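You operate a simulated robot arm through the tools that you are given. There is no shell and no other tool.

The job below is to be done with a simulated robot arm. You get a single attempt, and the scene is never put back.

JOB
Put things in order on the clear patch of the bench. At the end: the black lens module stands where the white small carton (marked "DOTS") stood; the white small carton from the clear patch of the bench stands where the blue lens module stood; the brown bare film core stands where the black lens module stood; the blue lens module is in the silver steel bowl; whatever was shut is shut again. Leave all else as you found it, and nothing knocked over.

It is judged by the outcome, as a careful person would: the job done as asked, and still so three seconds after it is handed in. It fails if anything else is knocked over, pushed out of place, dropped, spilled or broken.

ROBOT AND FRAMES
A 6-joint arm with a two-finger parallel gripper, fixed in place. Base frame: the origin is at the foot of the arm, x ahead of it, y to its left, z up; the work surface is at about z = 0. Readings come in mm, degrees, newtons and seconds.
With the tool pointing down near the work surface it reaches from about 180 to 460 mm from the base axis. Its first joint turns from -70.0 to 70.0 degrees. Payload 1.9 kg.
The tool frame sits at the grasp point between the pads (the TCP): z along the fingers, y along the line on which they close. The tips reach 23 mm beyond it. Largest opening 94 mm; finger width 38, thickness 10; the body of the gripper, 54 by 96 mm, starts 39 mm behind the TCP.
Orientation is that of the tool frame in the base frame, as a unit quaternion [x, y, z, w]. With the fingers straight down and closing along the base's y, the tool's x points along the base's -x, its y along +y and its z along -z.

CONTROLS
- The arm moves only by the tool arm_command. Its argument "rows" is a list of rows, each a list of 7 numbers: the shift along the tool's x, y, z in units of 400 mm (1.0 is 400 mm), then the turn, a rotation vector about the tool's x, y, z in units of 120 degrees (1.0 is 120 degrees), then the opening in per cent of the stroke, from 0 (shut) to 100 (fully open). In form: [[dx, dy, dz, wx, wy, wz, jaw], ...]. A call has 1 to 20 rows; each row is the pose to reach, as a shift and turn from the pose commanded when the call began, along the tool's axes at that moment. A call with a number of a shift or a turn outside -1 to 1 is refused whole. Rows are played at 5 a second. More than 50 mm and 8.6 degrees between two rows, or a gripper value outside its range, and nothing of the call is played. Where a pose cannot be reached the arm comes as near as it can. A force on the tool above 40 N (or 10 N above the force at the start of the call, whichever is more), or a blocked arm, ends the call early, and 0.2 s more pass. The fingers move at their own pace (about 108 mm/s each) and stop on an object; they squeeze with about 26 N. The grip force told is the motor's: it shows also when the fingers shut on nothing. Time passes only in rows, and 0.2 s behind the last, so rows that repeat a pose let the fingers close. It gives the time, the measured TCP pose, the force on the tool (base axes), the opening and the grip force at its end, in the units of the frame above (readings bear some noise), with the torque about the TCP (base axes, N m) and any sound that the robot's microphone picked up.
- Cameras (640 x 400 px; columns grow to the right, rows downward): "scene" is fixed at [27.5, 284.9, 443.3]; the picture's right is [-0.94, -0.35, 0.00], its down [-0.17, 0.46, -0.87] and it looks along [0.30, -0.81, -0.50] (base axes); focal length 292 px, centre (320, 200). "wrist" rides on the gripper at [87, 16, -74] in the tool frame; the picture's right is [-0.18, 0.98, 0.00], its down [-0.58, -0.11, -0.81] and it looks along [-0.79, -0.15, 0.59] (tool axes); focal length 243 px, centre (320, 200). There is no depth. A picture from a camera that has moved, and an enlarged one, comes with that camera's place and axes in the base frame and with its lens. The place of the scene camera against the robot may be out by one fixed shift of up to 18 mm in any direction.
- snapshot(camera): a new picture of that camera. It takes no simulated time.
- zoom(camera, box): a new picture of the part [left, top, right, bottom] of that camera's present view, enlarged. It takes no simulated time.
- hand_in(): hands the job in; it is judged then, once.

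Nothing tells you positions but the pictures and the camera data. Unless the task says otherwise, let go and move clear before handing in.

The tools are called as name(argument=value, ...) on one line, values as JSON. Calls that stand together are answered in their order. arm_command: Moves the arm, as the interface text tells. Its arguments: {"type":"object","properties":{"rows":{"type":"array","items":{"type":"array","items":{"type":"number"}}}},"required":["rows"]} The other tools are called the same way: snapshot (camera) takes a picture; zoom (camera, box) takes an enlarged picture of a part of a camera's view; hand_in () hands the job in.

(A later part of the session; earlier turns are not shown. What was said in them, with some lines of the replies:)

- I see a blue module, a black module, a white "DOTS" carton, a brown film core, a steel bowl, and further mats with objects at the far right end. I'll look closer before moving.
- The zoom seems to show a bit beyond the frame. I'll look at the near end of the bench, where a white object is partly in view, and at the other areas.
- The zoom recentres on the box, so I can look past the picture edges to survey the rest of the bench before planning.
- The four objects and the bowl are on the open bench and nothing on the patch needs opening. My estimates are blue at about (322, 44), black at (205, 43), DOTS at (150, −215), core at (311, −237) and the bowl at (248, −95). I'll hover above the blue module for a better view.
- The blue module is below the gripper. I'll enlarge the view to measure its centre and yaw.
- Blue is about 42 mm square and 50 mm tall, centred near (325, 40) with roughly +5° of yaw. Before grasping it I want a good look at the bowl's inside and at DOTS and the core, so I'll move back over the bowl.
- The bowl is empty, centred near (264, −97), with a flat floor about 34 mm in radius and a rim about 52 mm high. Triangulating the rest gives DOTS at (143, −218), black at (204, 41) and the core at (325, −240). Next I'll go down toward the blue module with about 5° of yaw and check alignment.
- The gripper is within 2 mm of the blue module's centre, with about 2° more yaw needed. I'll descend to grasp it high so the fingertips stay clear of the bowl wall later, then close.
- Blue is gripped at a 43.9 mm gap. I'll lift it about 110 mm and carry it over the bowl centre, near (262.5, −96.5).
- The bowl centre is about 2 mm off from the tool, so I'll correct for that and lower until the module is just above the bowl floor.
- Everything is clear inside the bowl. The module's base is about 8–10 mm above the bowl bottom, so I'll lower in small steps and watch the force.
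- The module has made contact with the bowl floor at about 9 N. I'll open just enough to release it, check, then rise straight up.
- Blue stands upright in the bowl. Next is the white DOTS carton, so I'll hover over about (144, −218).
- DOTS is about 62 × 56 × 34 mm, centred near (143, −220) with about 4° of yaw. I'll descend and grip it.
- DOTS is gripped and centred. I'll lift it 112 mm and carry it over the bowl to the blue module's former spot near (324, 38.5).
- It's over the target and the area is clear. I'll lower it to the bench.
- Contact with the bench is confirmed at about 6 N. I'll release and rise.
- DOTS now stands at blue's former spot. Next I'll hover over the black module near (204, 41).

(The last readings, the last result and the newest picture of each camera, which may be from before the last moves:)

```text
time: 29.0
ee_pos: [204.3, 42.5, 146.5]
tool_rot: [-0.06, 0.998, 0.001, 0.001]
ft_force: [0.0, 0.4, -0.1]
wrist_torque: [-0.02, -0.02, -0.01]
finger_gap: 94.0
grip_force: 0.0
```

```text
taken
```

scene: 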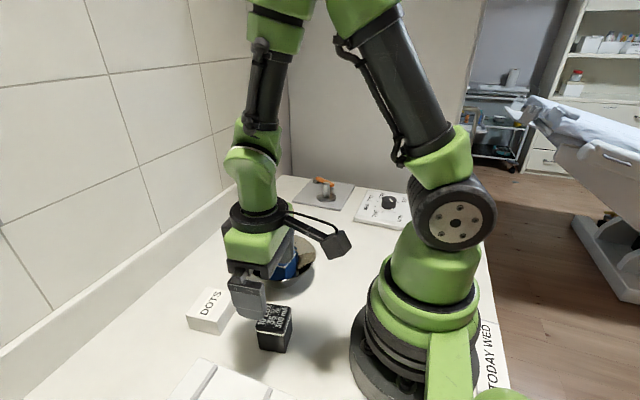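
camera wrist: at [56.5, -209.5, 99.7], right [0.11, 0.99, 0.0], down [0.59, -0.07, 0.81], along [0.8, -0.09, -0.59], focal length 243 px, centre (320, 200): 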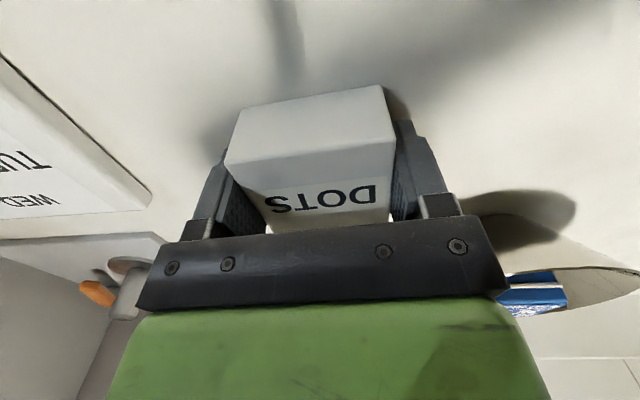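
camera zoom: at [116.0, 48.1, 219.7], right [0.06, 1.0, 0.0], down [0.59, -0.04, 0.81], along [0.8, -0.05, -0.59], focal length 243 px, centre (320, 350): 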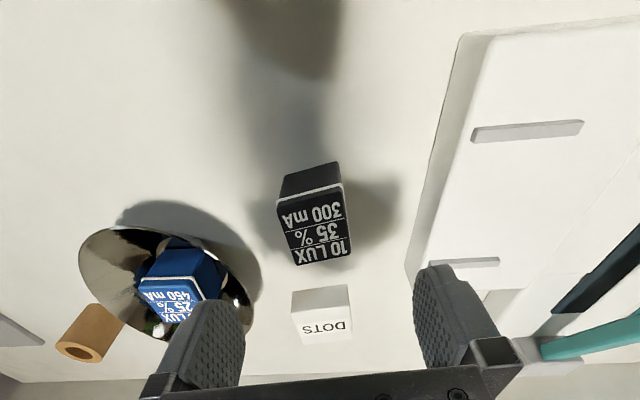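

Black's centre is about 3 mm off the tool axis, at roughly (208, 38.5) with about 8.5° of yaw. I'll correct, descend with the jaws at 80% and grip.

arm_command(rows=[[-0.004, -0.004, 0.07, 0, 0, -0.006, 90], [-0.0078, -0.0083, 0.14, 0, 0, -0.0125, 80], [-0.0078, -0.0083, 0.21, 0, 0, -0.0125, 80], [-0.0078, -0.0083, 0.265, 0, 0, -0.0125, 80], [-0.0078, -0.0083, 0.294, 0, 0, -0.0125, 80], [-0.0078, -0.0083, 0.294, 0, 0, -0.0125, 80], [-0.0078, -0.0083, 0.294, 0, 0, -0.0125, 40], [-0.0078, -0.0083, 0.294, 0, 0, -0.0125, 0], [-0.0078, -0.0083, 0.294, 0, 0, -0.0125, 0], [-0.0078, -0.0083, 0.294, 0, 0, -0.0125, 0]])

snapshot(camera="wrist")

snapshot(camera="scene")

```text
time: 31.2
ee_pos: [206.6, 39.1, 28.4]
tool_rot: [-0.073, 0.997, 0.0, 0.0]
ft_force: [-0.9, 0.1, 0.7]
wrist_torque: [-0.01, -0.03, 0.03]
finger_gap: 44.0
grip_force: 26.4
```

```text
taken
camera wrist: at [118.8, 42.5, 101.8], right [0.04, 1.0, 0.0], down [0.59, -0.02, 0.81], along [0.81, -0.03, -0.59], focal length 243 px, centre (320, 200)
```

wrist: 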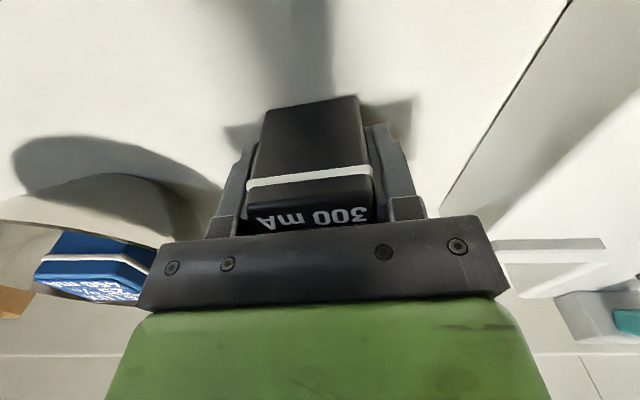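

```text
taken
```

scene: 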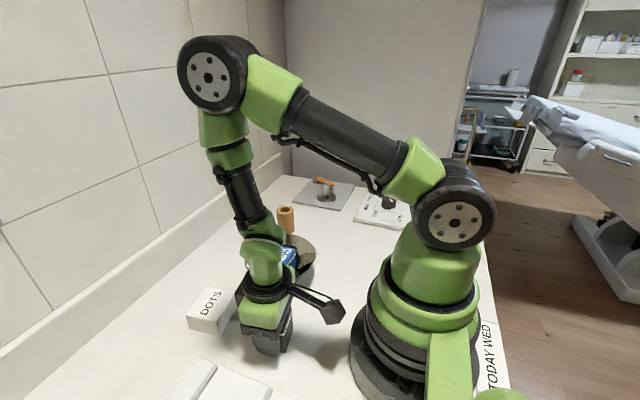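

Black is gripped. I'll lift it 120 mm and carry it, well clear of the arm base and over the bowl, to DOTS's former spot near (143, −220).

arm_command(rows=[[0, 0, -0.04, 0, 0, 0, 0], [0, 0, -0.12, 0, 0, 0, 0], [0, 0, -0.2, 0, 0, 0, 0], [0, 0, -0.27, 0, 0, 0, 0], [0, 0, -0.3, 0, 0, 0, 0], [-0.0067, -0.0696, -0.3, 0, 0, 0.004, 0], [-0.0135, -0.1393, -0.3, 0, 0, 0.008, 0], [-0.02, -0.2089, -0.3, 0, 0, 0.012, 0], [-0.0269, -0.2785, -0.3, 0, 0, 0.016, 0], [0.029, -0.3459, -0.3, 0, 0, 0.02, 0], [0.0849, -0.4133, -0.3, 0, 0, 0.024, 0], [0.1407, -0.4807, -0.3, 0, 0, 0.028, 0], [0.1966, -0.5481, -0.3, 0, 0, 0.032, 0], [0.2525, -0.6155, -0.3, 0, 0, 0.036, 0], [0.2525, -0.6155, -0.3, 0, 0, 0.036, 0], [0.2525, -0.6155, -0.3, 0, 0, 0.036, 0]])

snapshot(camera="scene")

zoom(camera="wrist", box=[0, 0, 640, 100])

```text
time: 34.6
ee_pos: [145.8, -220.7, 149.9]
tool_rot: [-0.035, 0.999, 0.0, 0.0]
ft_force: [0.3, 0.6, -0.5]
wrist_torque: [0.02, -0.02, 0.03]
finger_gap: 43.7
grip_force: 25.8
```

```text
taken
```

scene: 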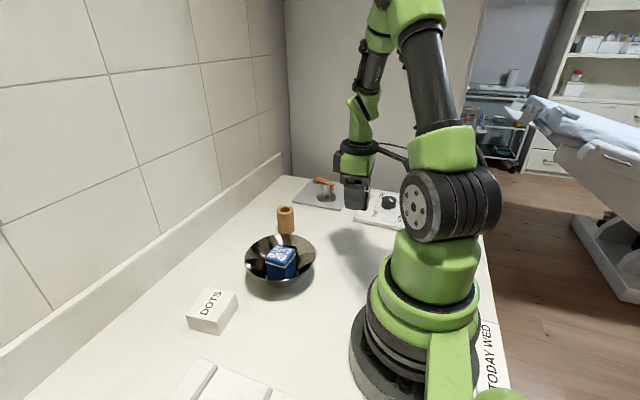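

```text
1.00 times, centred on (320, 50) of wrist (not enlarged: the box is as wide or as high as the picture)
camera zoom: at [58.2, -210.7, 224.0], right [0.11, 0.99, 0.0], down [0.59, -0.07, 0.81], along [0.8, -0.09, -0.59], focal length 243 px, centre (320, 350)
```

zoom: 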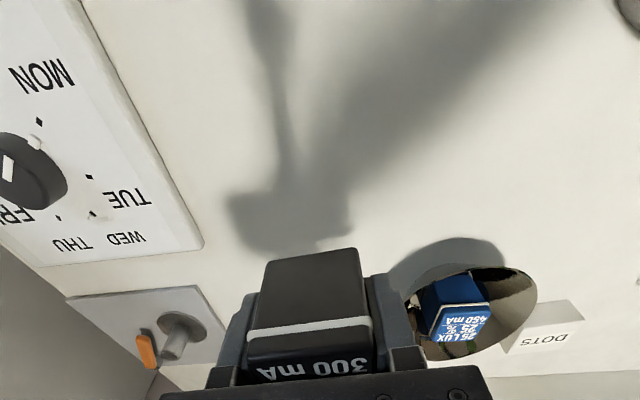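

I'm above the target spot and it's clear. Lowering now.

arm_command(rows=[[0, 0, 0.08, 0, 0, 0, 0], [0, 0, 0.16, 0, 0, 0, 0], [0, 0, 0.23, 0, 0, 0, 0], [0, 0, 0.28, 0, 0, 0, 0], [0, 0, 0.294, 0, 0, 0, 0], [0, 0, 0.299, 0, 0, 0, 0], [0, 0, 0.299, 0, 0, 0, 0]])

```text
time: 36.2
ee_pos: [142.2, -217.9, 29.2]
tool_rot: [-0.036, 0.999, 0.0, -0.001]
ft_force: [0.2, 1.0, -1.4]
wrist_torque: [0.01, -0.01, 0.02]
finger_gap: 43.8
grip_force: 26.1
```

arm_command(rows=[[0, 0, 0.001, 0, 0, 0, 0], [0, 0, 0.002, 0, 0, 0, 0], [0, 0, 0.002, 0, 0, 0, 0]])

```text
time: 37.0
ee_pos: [143.5, -218.9, 28.0]
tool_rot: [-0.035, 0.999, 0.0, 0.0]
ft_force: [-0.1, 0.5, -1.1]
wrist_torque: [0.02, -0.01, 0.01]
finger_gap: 43.8
grip_force: 26.2
```

arm_command(rows=[[0, 0, 0.001, 0, 0, 0, 0], [0, 0, 0.002, 0, 0, 0, 0], [0, 0, 0.002, 0, 0, 0, 0]])

```text
time: 37.8
ee_pos: [144.5, -217.5, 27.7]
tool_rot: [-0.037, 0.999, 0.0, 0.001]
ft_force: [-5.1, 2.2, 23.9]
wrist_torque: [0.06, 0.08, -0.08]
finger_gap: 43.7
grip_force: 25.9
```

Firm contact at about 24 N. I'll ease up slightly, release and rise.

arm_command(rows=[[0, 0, -0.0008, 0, 0, 0, 0], [0, 0, -0.0008, 0, 0, 0, 55], [0, 0, -0.0008, 0, 0, 0, 70], [0, 0, -0.0008, 0, 0, 0, 80], [0, 0, -0.02, 0, 0, 0, 80], [0, 0, -0.1, 0, 0, 0, 80], [0, 0, -0.2, 0, 0, 0, 90], [0, 0, -0.3, 0, 0, 0, 100], [0, 0, -0.3, 0, 0, 0, 100]])

snapshot(camera="scene")

zoom(camera="wrist", box=[0, 0, 640, 100])

zoom(camera="wrist", box=[220, 0, 420, 100])

```text
time: 39.8
ee_pos: [144.6, -220.2, 148.5]
tool_rot: [-0.036, 0.999, 0.0, 0.0]
ft_force: [0.5, -0.1, 0.2]
wrist_torque: [0.0, -0.01, 0.03]
finger_gap: 93.9
grip_force: 0.0
```

```text
taken
```

scene: 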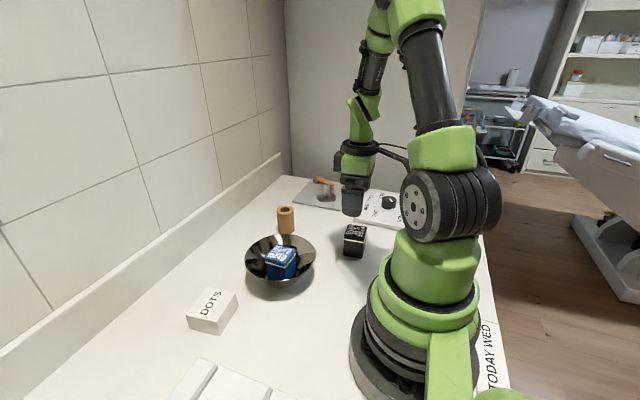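

```text
1.00 times, centred on (320, 50) of wrist (not enlarged: the box is as wide or as high as the picture)
camera zoom: at [57.2, -211.1, 223.2], right [0.11, 0.99, 0.0], down [0.59, -0.07, 0.81], along [0.8, -0.09, -0.59], focal length 243 px, centre (320, 350)
```

zoom: 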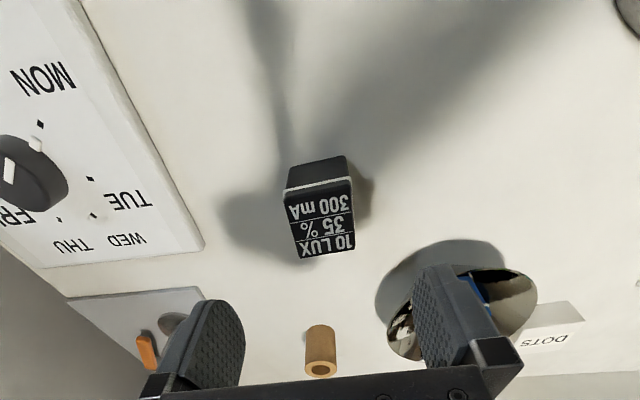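

```text
3.20 times, centred on (320, 50) of wrist
camera zoom: at [57.2, -211.1, 223.2], right [0.11, 0.99, 0.0], down [0.59, -0.07, 0.81], along [0.8, -0.09, -0.59], focal length 776 px, centre (320, 680)
```

zoom: 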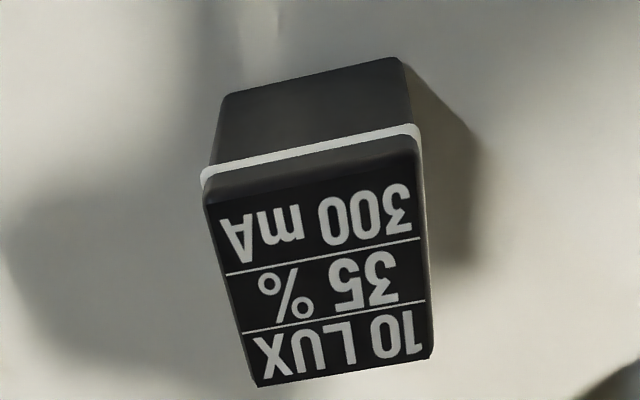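

Black stands within about 2 mm of DOTS's old spot. Next is the core, so I'll hover over about (325, −240).

arm_command(rows=[[-0.0893, -0.0167, 0.0, 0, 0, 0.007, 100], [-0.1786, -0.0334, 0.0, 0, 0, 0.014, 100], [-0.268, -0.05, 0.0, 0, 0, 0.021, 100], [-0.3573, -0.0667, 0.0, 0, 0, 0.028, 100], [-0.4466, -0.0834, 0.0, 0, 0, 0.035, 100], [-0.4466, -0.0834, 0.0, 0, 0, 0.035, 100], [-0.4466, -0.0834, 0.0, 0, 0, 0.035, 100]])

zoom(camera="wrist", box=[220, 0, 420, 100])

zoom(camera="wrist", box=[0, 0, 640, 100])

snapshot(camera="scene")

```text
time: 41.4
ee_pos: [322.4, -238.3, 146.6]
tool_rot: [0.001, 1.0, 0.0, 0.0]
ft_force: [0.3, -0.2, -0.1]
wrist_torque: [-0.03, 0.03, -0.05]
finger_gap: 93.9
grip_force: 0.1
```

```text
3.20 times, centred on (320, 50) of wrist
camera zoom: at [237.7, -222.3, 220.5], right [0.19, 0.98, 0.0], down [0.58, -0.11, 0.81], along [0.79, -0.15, -0.59], focal length 776 px, centre (320, 680)
```

zoom: 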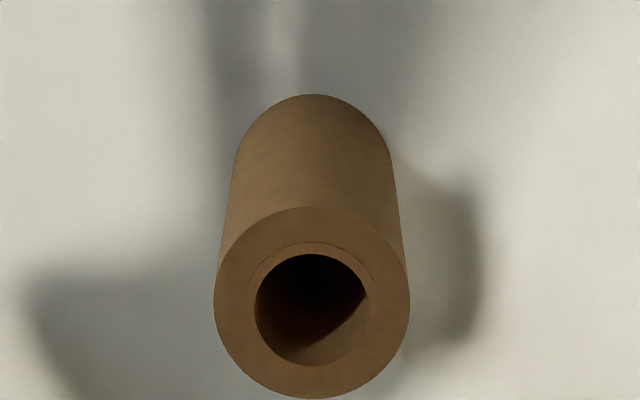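

```text
1.00 times, centred on (320, 50) of wrist (not enlarged: the box is as wide or as high as the picture)
camera zoom: at [237.7, -222.3, 220.5], right [0.19, 0.98, 0.0], down [0.58, -0.11, 0.81], along [0.79, -0.15, -0.59], focal length 243 px, centre (320, 350)
```

zoom: 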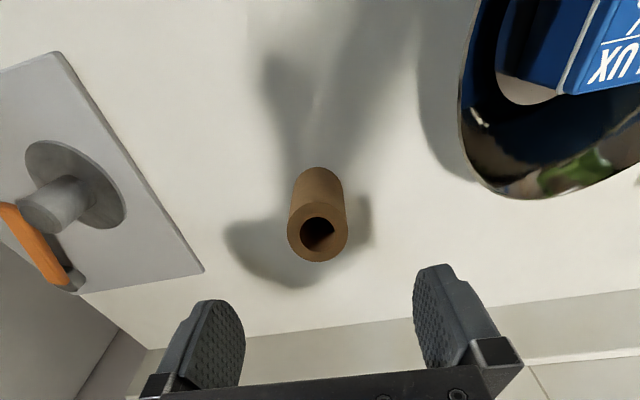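

```text
taken
```

scene: 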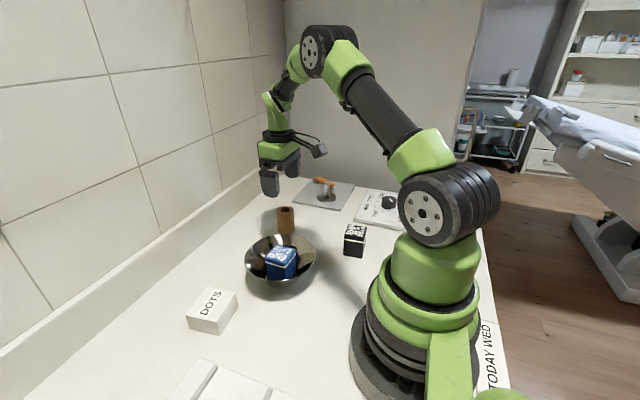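

The core is about 42 mm in diameter and 55 mm tall, centred near (326, −241.6), within 2 mm of the tool axis. I'll descend and grip it.

arm_command(rows=[[-0.0025, -0.004, 0.07, 0, 0, 0, 90], [-0.0025, -0.004, 0.14, 0, 0, 0, 85], [-0.0025, -0.004, 0.21, 0, 0, 0, 85], [-0.0025, -0.004, 0.265, 0, 0, 0, 85], [-0.0025, -0.004, 0.2945, 0, 0, 0, 85], [-0.0025, -0.004, 0.2945, 0, 0, 0, 85], [-0.0025, -0.004, 0.2945, 0, 0, 0, 60], [-0.0025, -0.004, 0.2945, 0, 0, 0, 30], [-0.0025, -0.004, 0.2945, 0, 0, 0, 30], [-0.0025, -0.004, 0.2945, 0, 0, 0, 30]])

snapshot(camera="wrist")

snapshot(camera="scene")

```text
time: 43.6
ee_pos: [326.3, -243.0, 32.0]
tool_rot: [0.001, 1.0, 0.0, 0.0]
ft_force: [-0.9, -0.9, -0.3]
wrist_torque: [0.0, 0.02, 0.03]
finger_gap: 40.5
grip_force: 26.1
```

```text
taken
camera wrist: at [239.2, -225.2, 105.0], right [0.19, 0.98, 0.0], down [0.58, -0.11, 0.81], along [0.79, -0.15, -0.59], focal length 243 px, centre (320, 200)
```

wrist: 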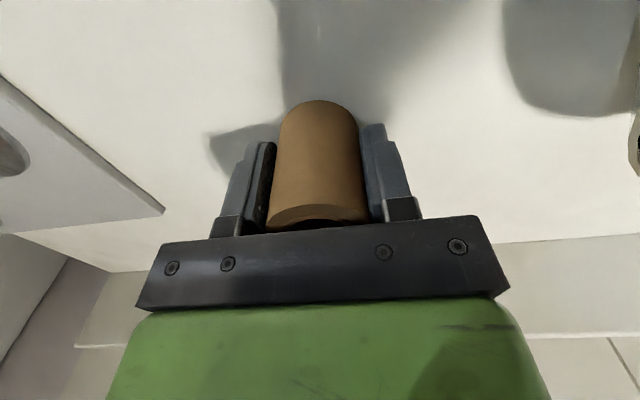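

```text
taken
```

scene: 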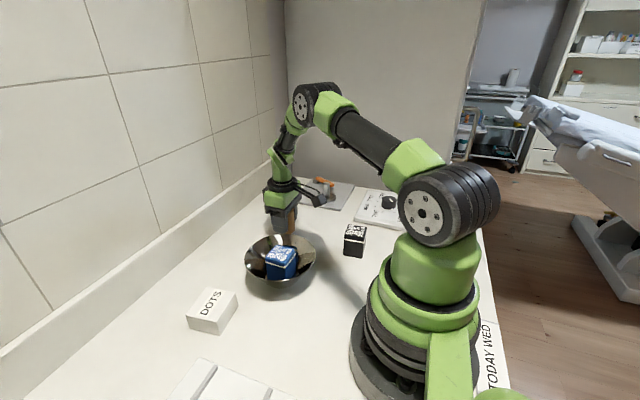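

The core is gripped at a 40.5 mm gap. I'll lift it 120 mm and carry it over to black's former spot near (206.5, 38.4).

arm_command(rows=[[0, 0, -0.03, 0, 0, 0, 30], [0, 0, -0.1, 0, 0, 0, 30], [0, 0, -0.18, 0, 0, 0, 30], [0, 0, -0.26, 0, 0, 0, 30], [0, 0, -0.3, 0, 0, 0, 30], [0.0369, 0.0875, -0.3, 0, 0, 0, 30], [0.0738, 0.175, -0.3, 0, 0, 0, 30], [0.1106, 0.2625, -0.3, 0, 0, 0, 30], [0.1475, 0.35, -0.3, 0, 0, 0, 30], [0.1844, 0.4375, -0.3, 0, 0, 0, 30], [0.2213, 0.525, -0.3, 0, 0, 0, 30], [0.2581, 0.6125, -0.3, 0, 0, 0, 30], [0.295, 0.7, -0.3, 0, 0, 0, 30], [0.295, 0.7, -0.3, 0, 0, 0, 30], [0.295, 0.7, -0.3, 0, 0, 0, 30]])

snapshot(camera="scene")

zoom(camera="wrist", box=[0, 0, 640, 100])

```text
time: 46.8
ee_pos: [209.3, 39.9, 149.7]
tool_rot: [0.001, 1.0, 0.0, 0.0]
ft_force: [0.6, 0.2, -0.9]
wrist_torque: [0.0, 0.03, -0.03]
finger_gap: 40.6
grip_force: 26.2
```

```text
taken
```

scene: 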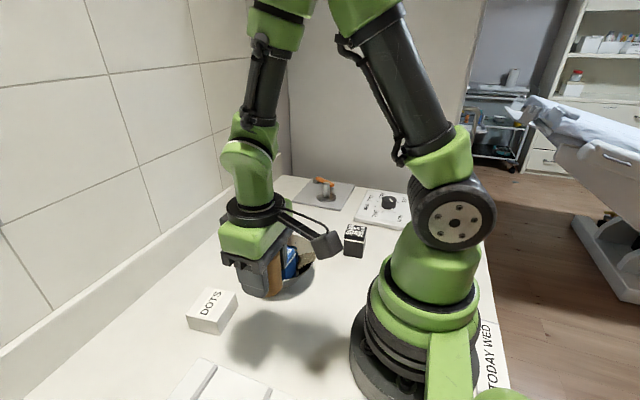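

```text
1.00 times, centred on (320, 50) of wrist (not enlarged: the box is as wide or as high as the picture)
camera zoom: at [123.1, 55.8, 224.0], right [0.19, 0.98, 0.0], down [0.58, -0.11, 0.81], along [0.79, -0.15, -0.59], focal length 243 px, centre (320, 350)
```

zoom: 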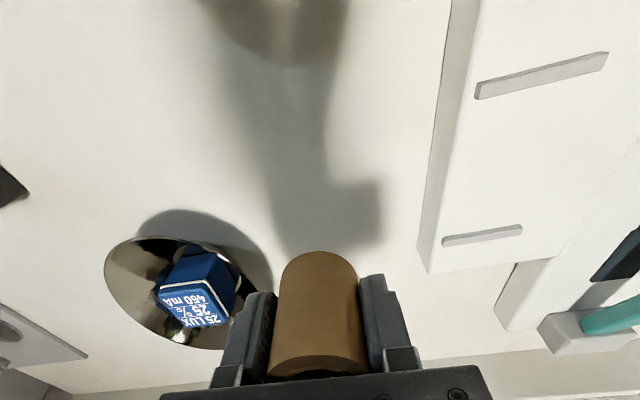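

The core is over its target and the spot is clear. I'll lower it slowly.

arm_command(rows=[[0, 0, 0.08, 0, 0, 0, 30], [0, 0, 0.16, 0, 0, 0, 30], [0, 0, 0.23, 0, 0, 0, 30], [0, 0, 0.28, 0, 0, 0, 30], [0, 0, 0.293, 0, 0, 0, 30], [0, 0, 0.298, 0, 0, 0, 30], [0, 0, 0.298, 0, 0, 0, 30]])

```text
time: 48.4
ee_pos: [208.1, 39.1, 30.0]
tool_rot: [0.001, 1.0, 0.0, 0.0]
ft_force: [2.6, 4.4, 14.1]
wrist_torque: [0.0, -0.13, -0.02]
finger_gap: 40.4
grip_force: 26.2
```

The core is touching the bench at about 14 N. I'll ease up a hair, release and rise straight up.

arm_command(rows=[[0, 0, -0.0008, 0, 0, 0, 30], [0, 0, -0.0008, 0, 0, 0, 50], [0, 0, -0.0008, 0, 0, 0, 65], [0, 0, -0.0008, 0, 0, 0, 80], [0, 0, -0.02, 0, 0, 0, 80], [0, 0, -0.1, 0, 0, 0, 80], [0, 0, -0.2, 0, 0, 0, 90], [0, 0, -0.3, 0, 0, 0, 100], [0, 0, -0.3, 0, 0, 0, 100]])

snapshot(camera="scene")

zoom(camera="wrist", box=[0, 0, 640, 100])

zoom(camera="wrist", box=[220, 0, 420, 100])

```text
time: 50.4
ee_pos: [208.8, 37.3, 151.4]
tool_rot: [0.0, 1.0, 0.0, 0.0]
ft_force: [-0.4, -1.0, 0.3]
wrist_torque: [0.01, 0.02, 0.0]
finger_gap: 94.0
grip_force: 0.0
```

```text
taken
```

scene: 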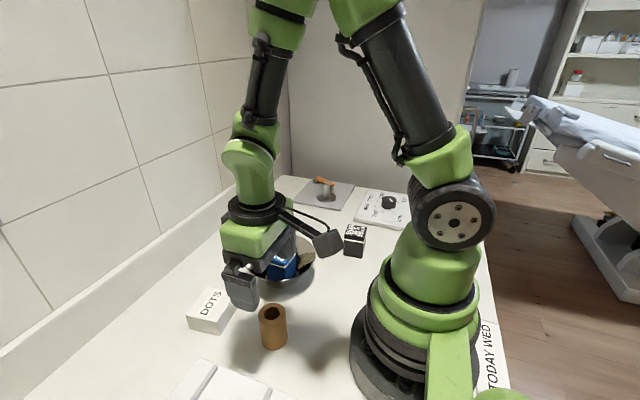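

```text
1.00 times, centred on (320, 50) of wrist (not enlarged: the box is as wide or as high as the picture)
camera zoom: at [122.8, 53.2, 224.4], right [0.18, 0.98, 0.0], down [0.58, -0.11, 0.81], along [0.79, -0.15, -0.59], focal length 243 px, centre (320, 350)
```

zoom: 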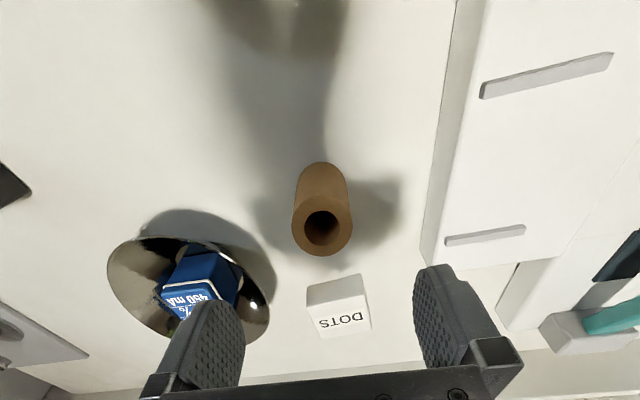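

```text
3.20 times, centred on (320, 50) of wrist
camera zoom: at [122.8, 53.2, 224.4], right [0.18, 0.98, 0.0], down [0.58, -0.11, 0.81], along [0.79, -0.15, -0.59], focal length 776 px, centre (320, 680)
```

zoom: 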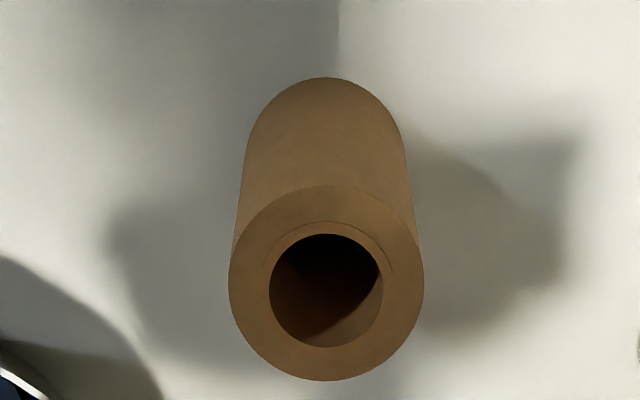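

The core stands at black's former spot. I'll raise the arm back to its starting pose, clear of everything, and inspect the result.

arm_command(rows=[[0, 0, -0.1, 0, 0, 0, 100], [0, 0, -0.2, 0, 0, 0, 100], [-0.02, -0.08, -0.27, 0, 0, 0, 100], [-0.045, -0.17, -0.32, 0, 0, 0, 100], [-0.07, -0.26, -0.36, 0, 0, 0, 100], [-0.095, -0.35, -0.39, 0, 0, 0, 100], [-0.118, -0.43, -0.409, 0, 0, 0, 100], [-0.136, -0.509, -0.409, 0, 0, 0, 100], [-0.136, -0.509, -0.409, 0, 0, 0, 100], [-0.136, -0.509, -0.409, 0, 0, 0, 100]])

snapshot(camera="scene")

zoom(camera="scene", box=[160, 180, 420, 400])

zoom(camera="wrist", box=[0, 0, 640, 4])

```text
time: 52.6
ee_pos: [262.9, -166.1, 313.6]
tool_rot: [0.001, 1.0, 0.0, -0.001]
ft_force: [-0.2, -0.8, 0.9]
wrist_torque: [-0.01, 0.02, 0.03]
finger_gap: 93.9
grip_force: 0.1
```

```text
taken
```

scene: 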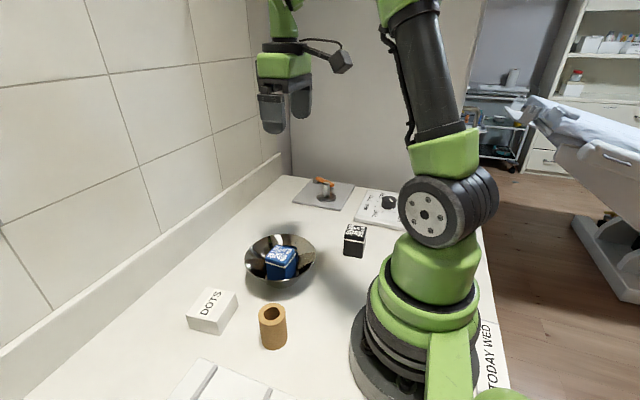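

```text
1.82 times, centred on (290, 290) of scene
camera zoom: at [27.5, 284.9, 443.3], right [-0.94, -0.35, 0.0], down [-0.17, 0.46, -0.87], along [0.3, -0.81, -0.5], focal length 530 px, centre (374, 36)
```

zoom: 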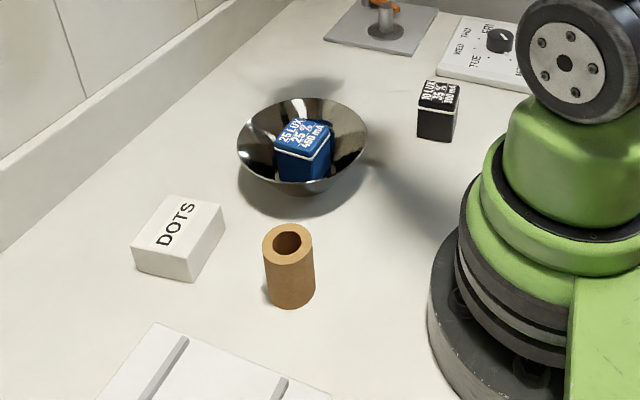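

```text
1.00 times, centred on (320, 2) of wrist (not enlarged: the box is as wide or as high as the picture)
camera zoom: at [176.6, -149.6, 387.5], right [0.19, 0.98, 0.0], down [0.58, -0.11, 0.81], along [0.79, -0.15, -0.59], focal length 243 px, centre (320, 398)
```

zoom: 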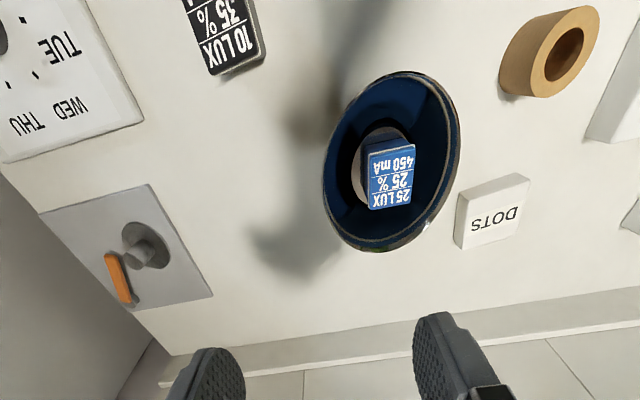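

All four pieces are placed. I'll repeat some of the initial zoom boxes to check whether the bowl shifted or tilted.

zoom(camera="scene", box=[170, 260, 330, 360])

zoom(camera="wrist", box=[300, 0, 640, 100])

zoom(camera="scene", box=[230, 215, 330, 305])

zoom(camera="scene", box=[260, 150, 420, 250])

```text
4.00 times, centred on (250, 310) of scene
camera zoom: at [27.5, 284.9, 443.3], right [-0.94, -0.35, 0.0], down [-0.17, 0.46, -0.87], along [0.3, -0.81, -0.5], focal length 1167 px, centre (600, -240)
```

zoom: 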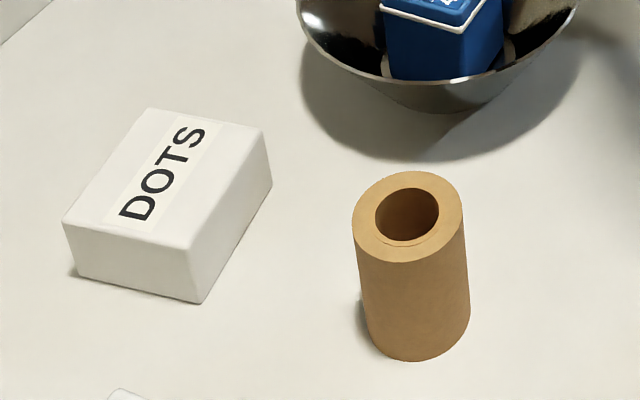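

```text
1.88 times, centred on (470, 50) of wrist
camera zoom: at [176.6, -149.6, 387.5], right [0.19, 0.98, 0.0], down [0.58, -0.11, 0.81], along [0.79, -0.15, -0.59], focal length 457 px, centre (38, 482)
```

zoom: 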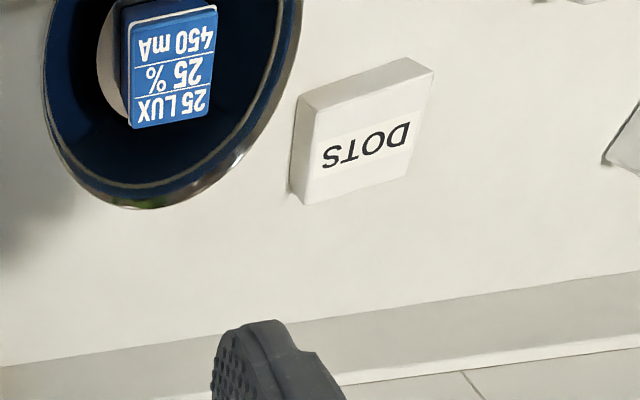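

```text
4.44 times, centred on (280, 260) of scene
camera zoom: at [27.5, 284.9, 443.3], right [-0.94, -0.35, 0.0], down [-0.17, 0.46, -0.87], along [0.3, -0.81, -0.5], focal length 1297 px, centre (498, -67)
```

zoom: 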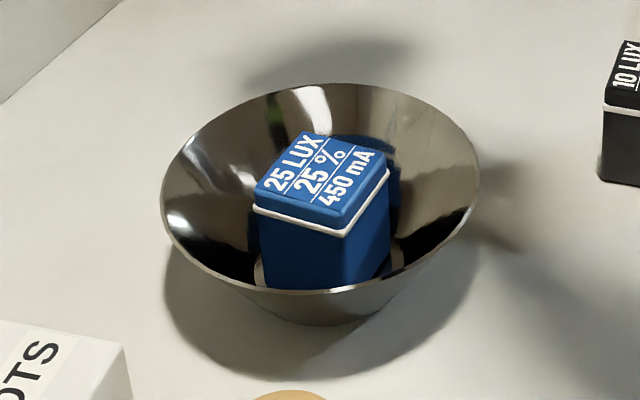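

```text
4.00 times, centred on (340, 200) of scene
camera zoom: at [27.5, 284.9, 443.3], right [-0.94, -0.35, 0.0], down [-0.17, 0.46, -0.87], along [0.3, -0.81, -0.5], focal length 1167 px, centre (240, 200)
```

zoom: 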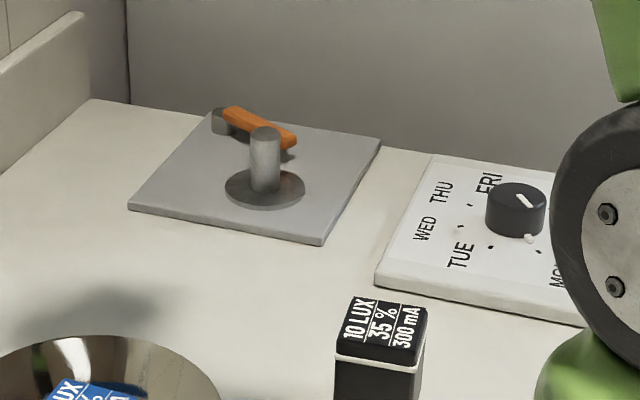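

The pieces all stand correctly, but the bowl appears to have shifted about 7 mm while the blue module was set down. I'll return to the earlier measuring pose over the bowl, where I have a reference picture, to quantify it.

arm_command(rows=[[0.0358, 0.0438, 0.0346, 0, 0, 0, 100], [0.0716, 0.0876, 0.0692, 0, 0, 0, 100], [0.1074, 0.1314, 0.1039, 0, 0, 0, 100], [0.14325, 0.17525, 0.1385, 0, 0, 0, 100], [0.14325, 0.17525, 0.1385, 0, 0, 0, 100], [0.14325, 0.17525, 0.1385, 0, 0, 0, 100]])

zoom(camera="wrist", box=[160, 0, 480, 200])

zoom(camera="wrist", box=[0, 0, 640, 100])

zoom(camera="wrist", box=[320, 0, 640, 2])

```text
time: 54.0
ee_pos: [204.7, -93.6, 260.2]
tool_rot: [0.001, 1.0, 0.0, -0.001]
ft_force: [0.2, -0.3, 0.2]
wrist_torque: [-0.01, -0.05, -0.01]
finger_gap: 93.9
grip_force: 0.0
```

```text
2.00 times, centred on (320, 100) of wrist
camera zoom: at [118.6, -77.8, 334.1], right [0.19, 0.98, 0.0], down [0.58, -0.11, 0.81], along [0.79, -0.15, -0.59], focal length 485 px, centre (320, 400)
```

zoom: 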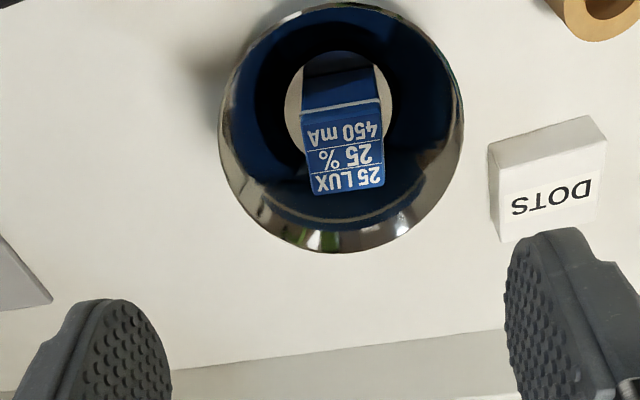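

```text
1.00 times, centred on (320, 50) of wrist (not enlarged: the box is as wide or as high as the picture)
camera zoom: at [118.6, -77.8, 334.1], right [0.19, 0.98, 0.0], down [0.58, -0.11, 0.81], along [0.79, -0.15, -0.59], focal length 243 px, centre (320, 350)
```

zoom: 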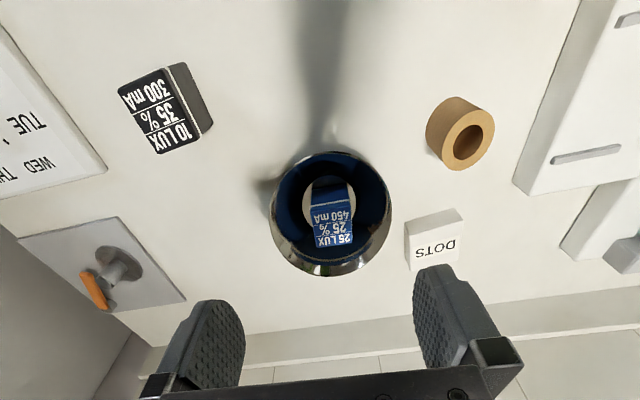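

```text
2.00 times, centred on (480, 1) of wrist
camera zoom: at [118.6, -77.8, 334.1], right [0.19, 0.98, 0.0], down [0.58, -0.11, 0.81], along [0.79, -0.15, -0.59], focal length 485 px, centre (0, 598)
```

zoom: 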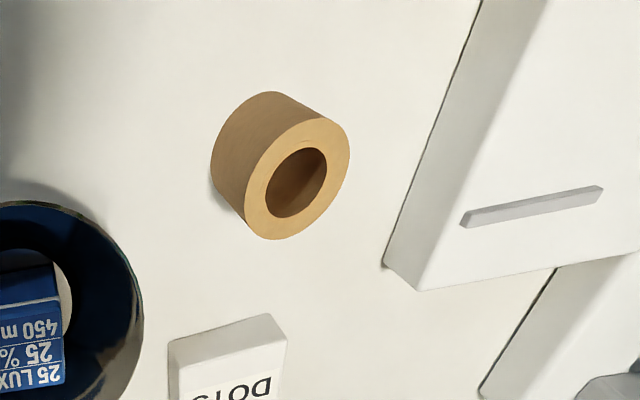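

All four pieces are within about 3 mm of their targets, and blue sits upright in the bowl. The bowl itself slid about 7 mm when blue was seated. It's flat and stable, and pushing it back with blue inside risks more than it gains. I'll retreat to the starting pose and do a last check.

arm_command(rows=[[-0.0358, -0.0438, -0.0346, 0, 0, 0, 100], [-0.0716, -0.0876, -0.0692, 0, 0, 0, 100], [-0.1074, -0.1314, -0.1039, 0, 0, 0, 100], [-0.14325, -0.17525, -0.1385, 0, 0, 0, 100], [-0.14325, -0.17525, -0.1385, 0, 0, 0, 100], [-0.14325, -0.17525, -0.1385, 0, 0, 0, 100]])

zoom(camera="scene", box=[160, 180, 420, 400])

```text
time: 55.4
ee_pos: [263.9, -162.8, 314.7]
tool_rot: [0.0, 1.0, -0.001, 0.0]
ft_force: [0.4, -0.5, -0.5]
wrist_torque: [0.0, 0.02, -0.01]
finger_gap: 93.9
grip_force: 0.1
```

```text
1.82 times, centred on (290, 290) of scene
camera zoom: at [27.5, 284.9, 443.3], right [-0.94, -0.35, 0.0], down [-0.17, 0.46, -0.87], along [0.3, -0.81, -0.5], focal length 530 px, centre (374, 36)
```

zoom: 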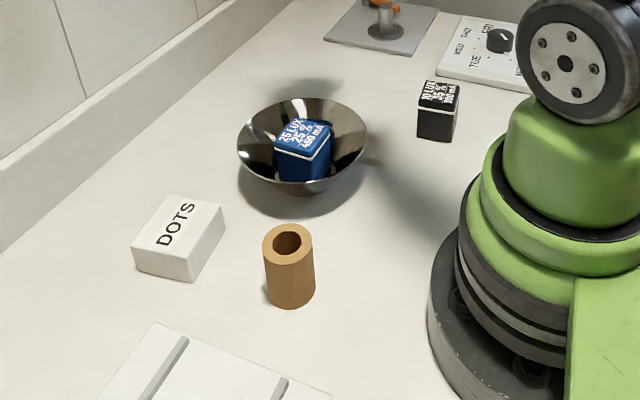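

The last picture shows all four pieces upright and in place, the other items undisturbed, and the arm clear with its jaws open. I'm handing the job in.

hand_in()

```text
The job is handed in.
```

The job is handed in. All four pieces are where you asked, standing upright, but the steel bowl slid about 7 mm from where I found it.

| Piece | Where it is now |
|---|---|
| Black lens module | Where the white "DOTS" carton stood |
| White "DOTS" carton | Where the blue lens module stood |
| Brown film core | Where the black lens module stood |
| Blue lens module | Upright in the steel bowl |

By my camera measurements, the three pieces on the bench are within about 3 mm of their targets.

The bowl moved when the blue module was set down in it. It is flat and stable; I left it there because pushing it back with the module inside seemed riskier than the small shift.

I saw nothing that had to be opened, so there was nothing to shut again. I saw no change to the rest of the bench, and the arm is back at its starting position with the gripper open.
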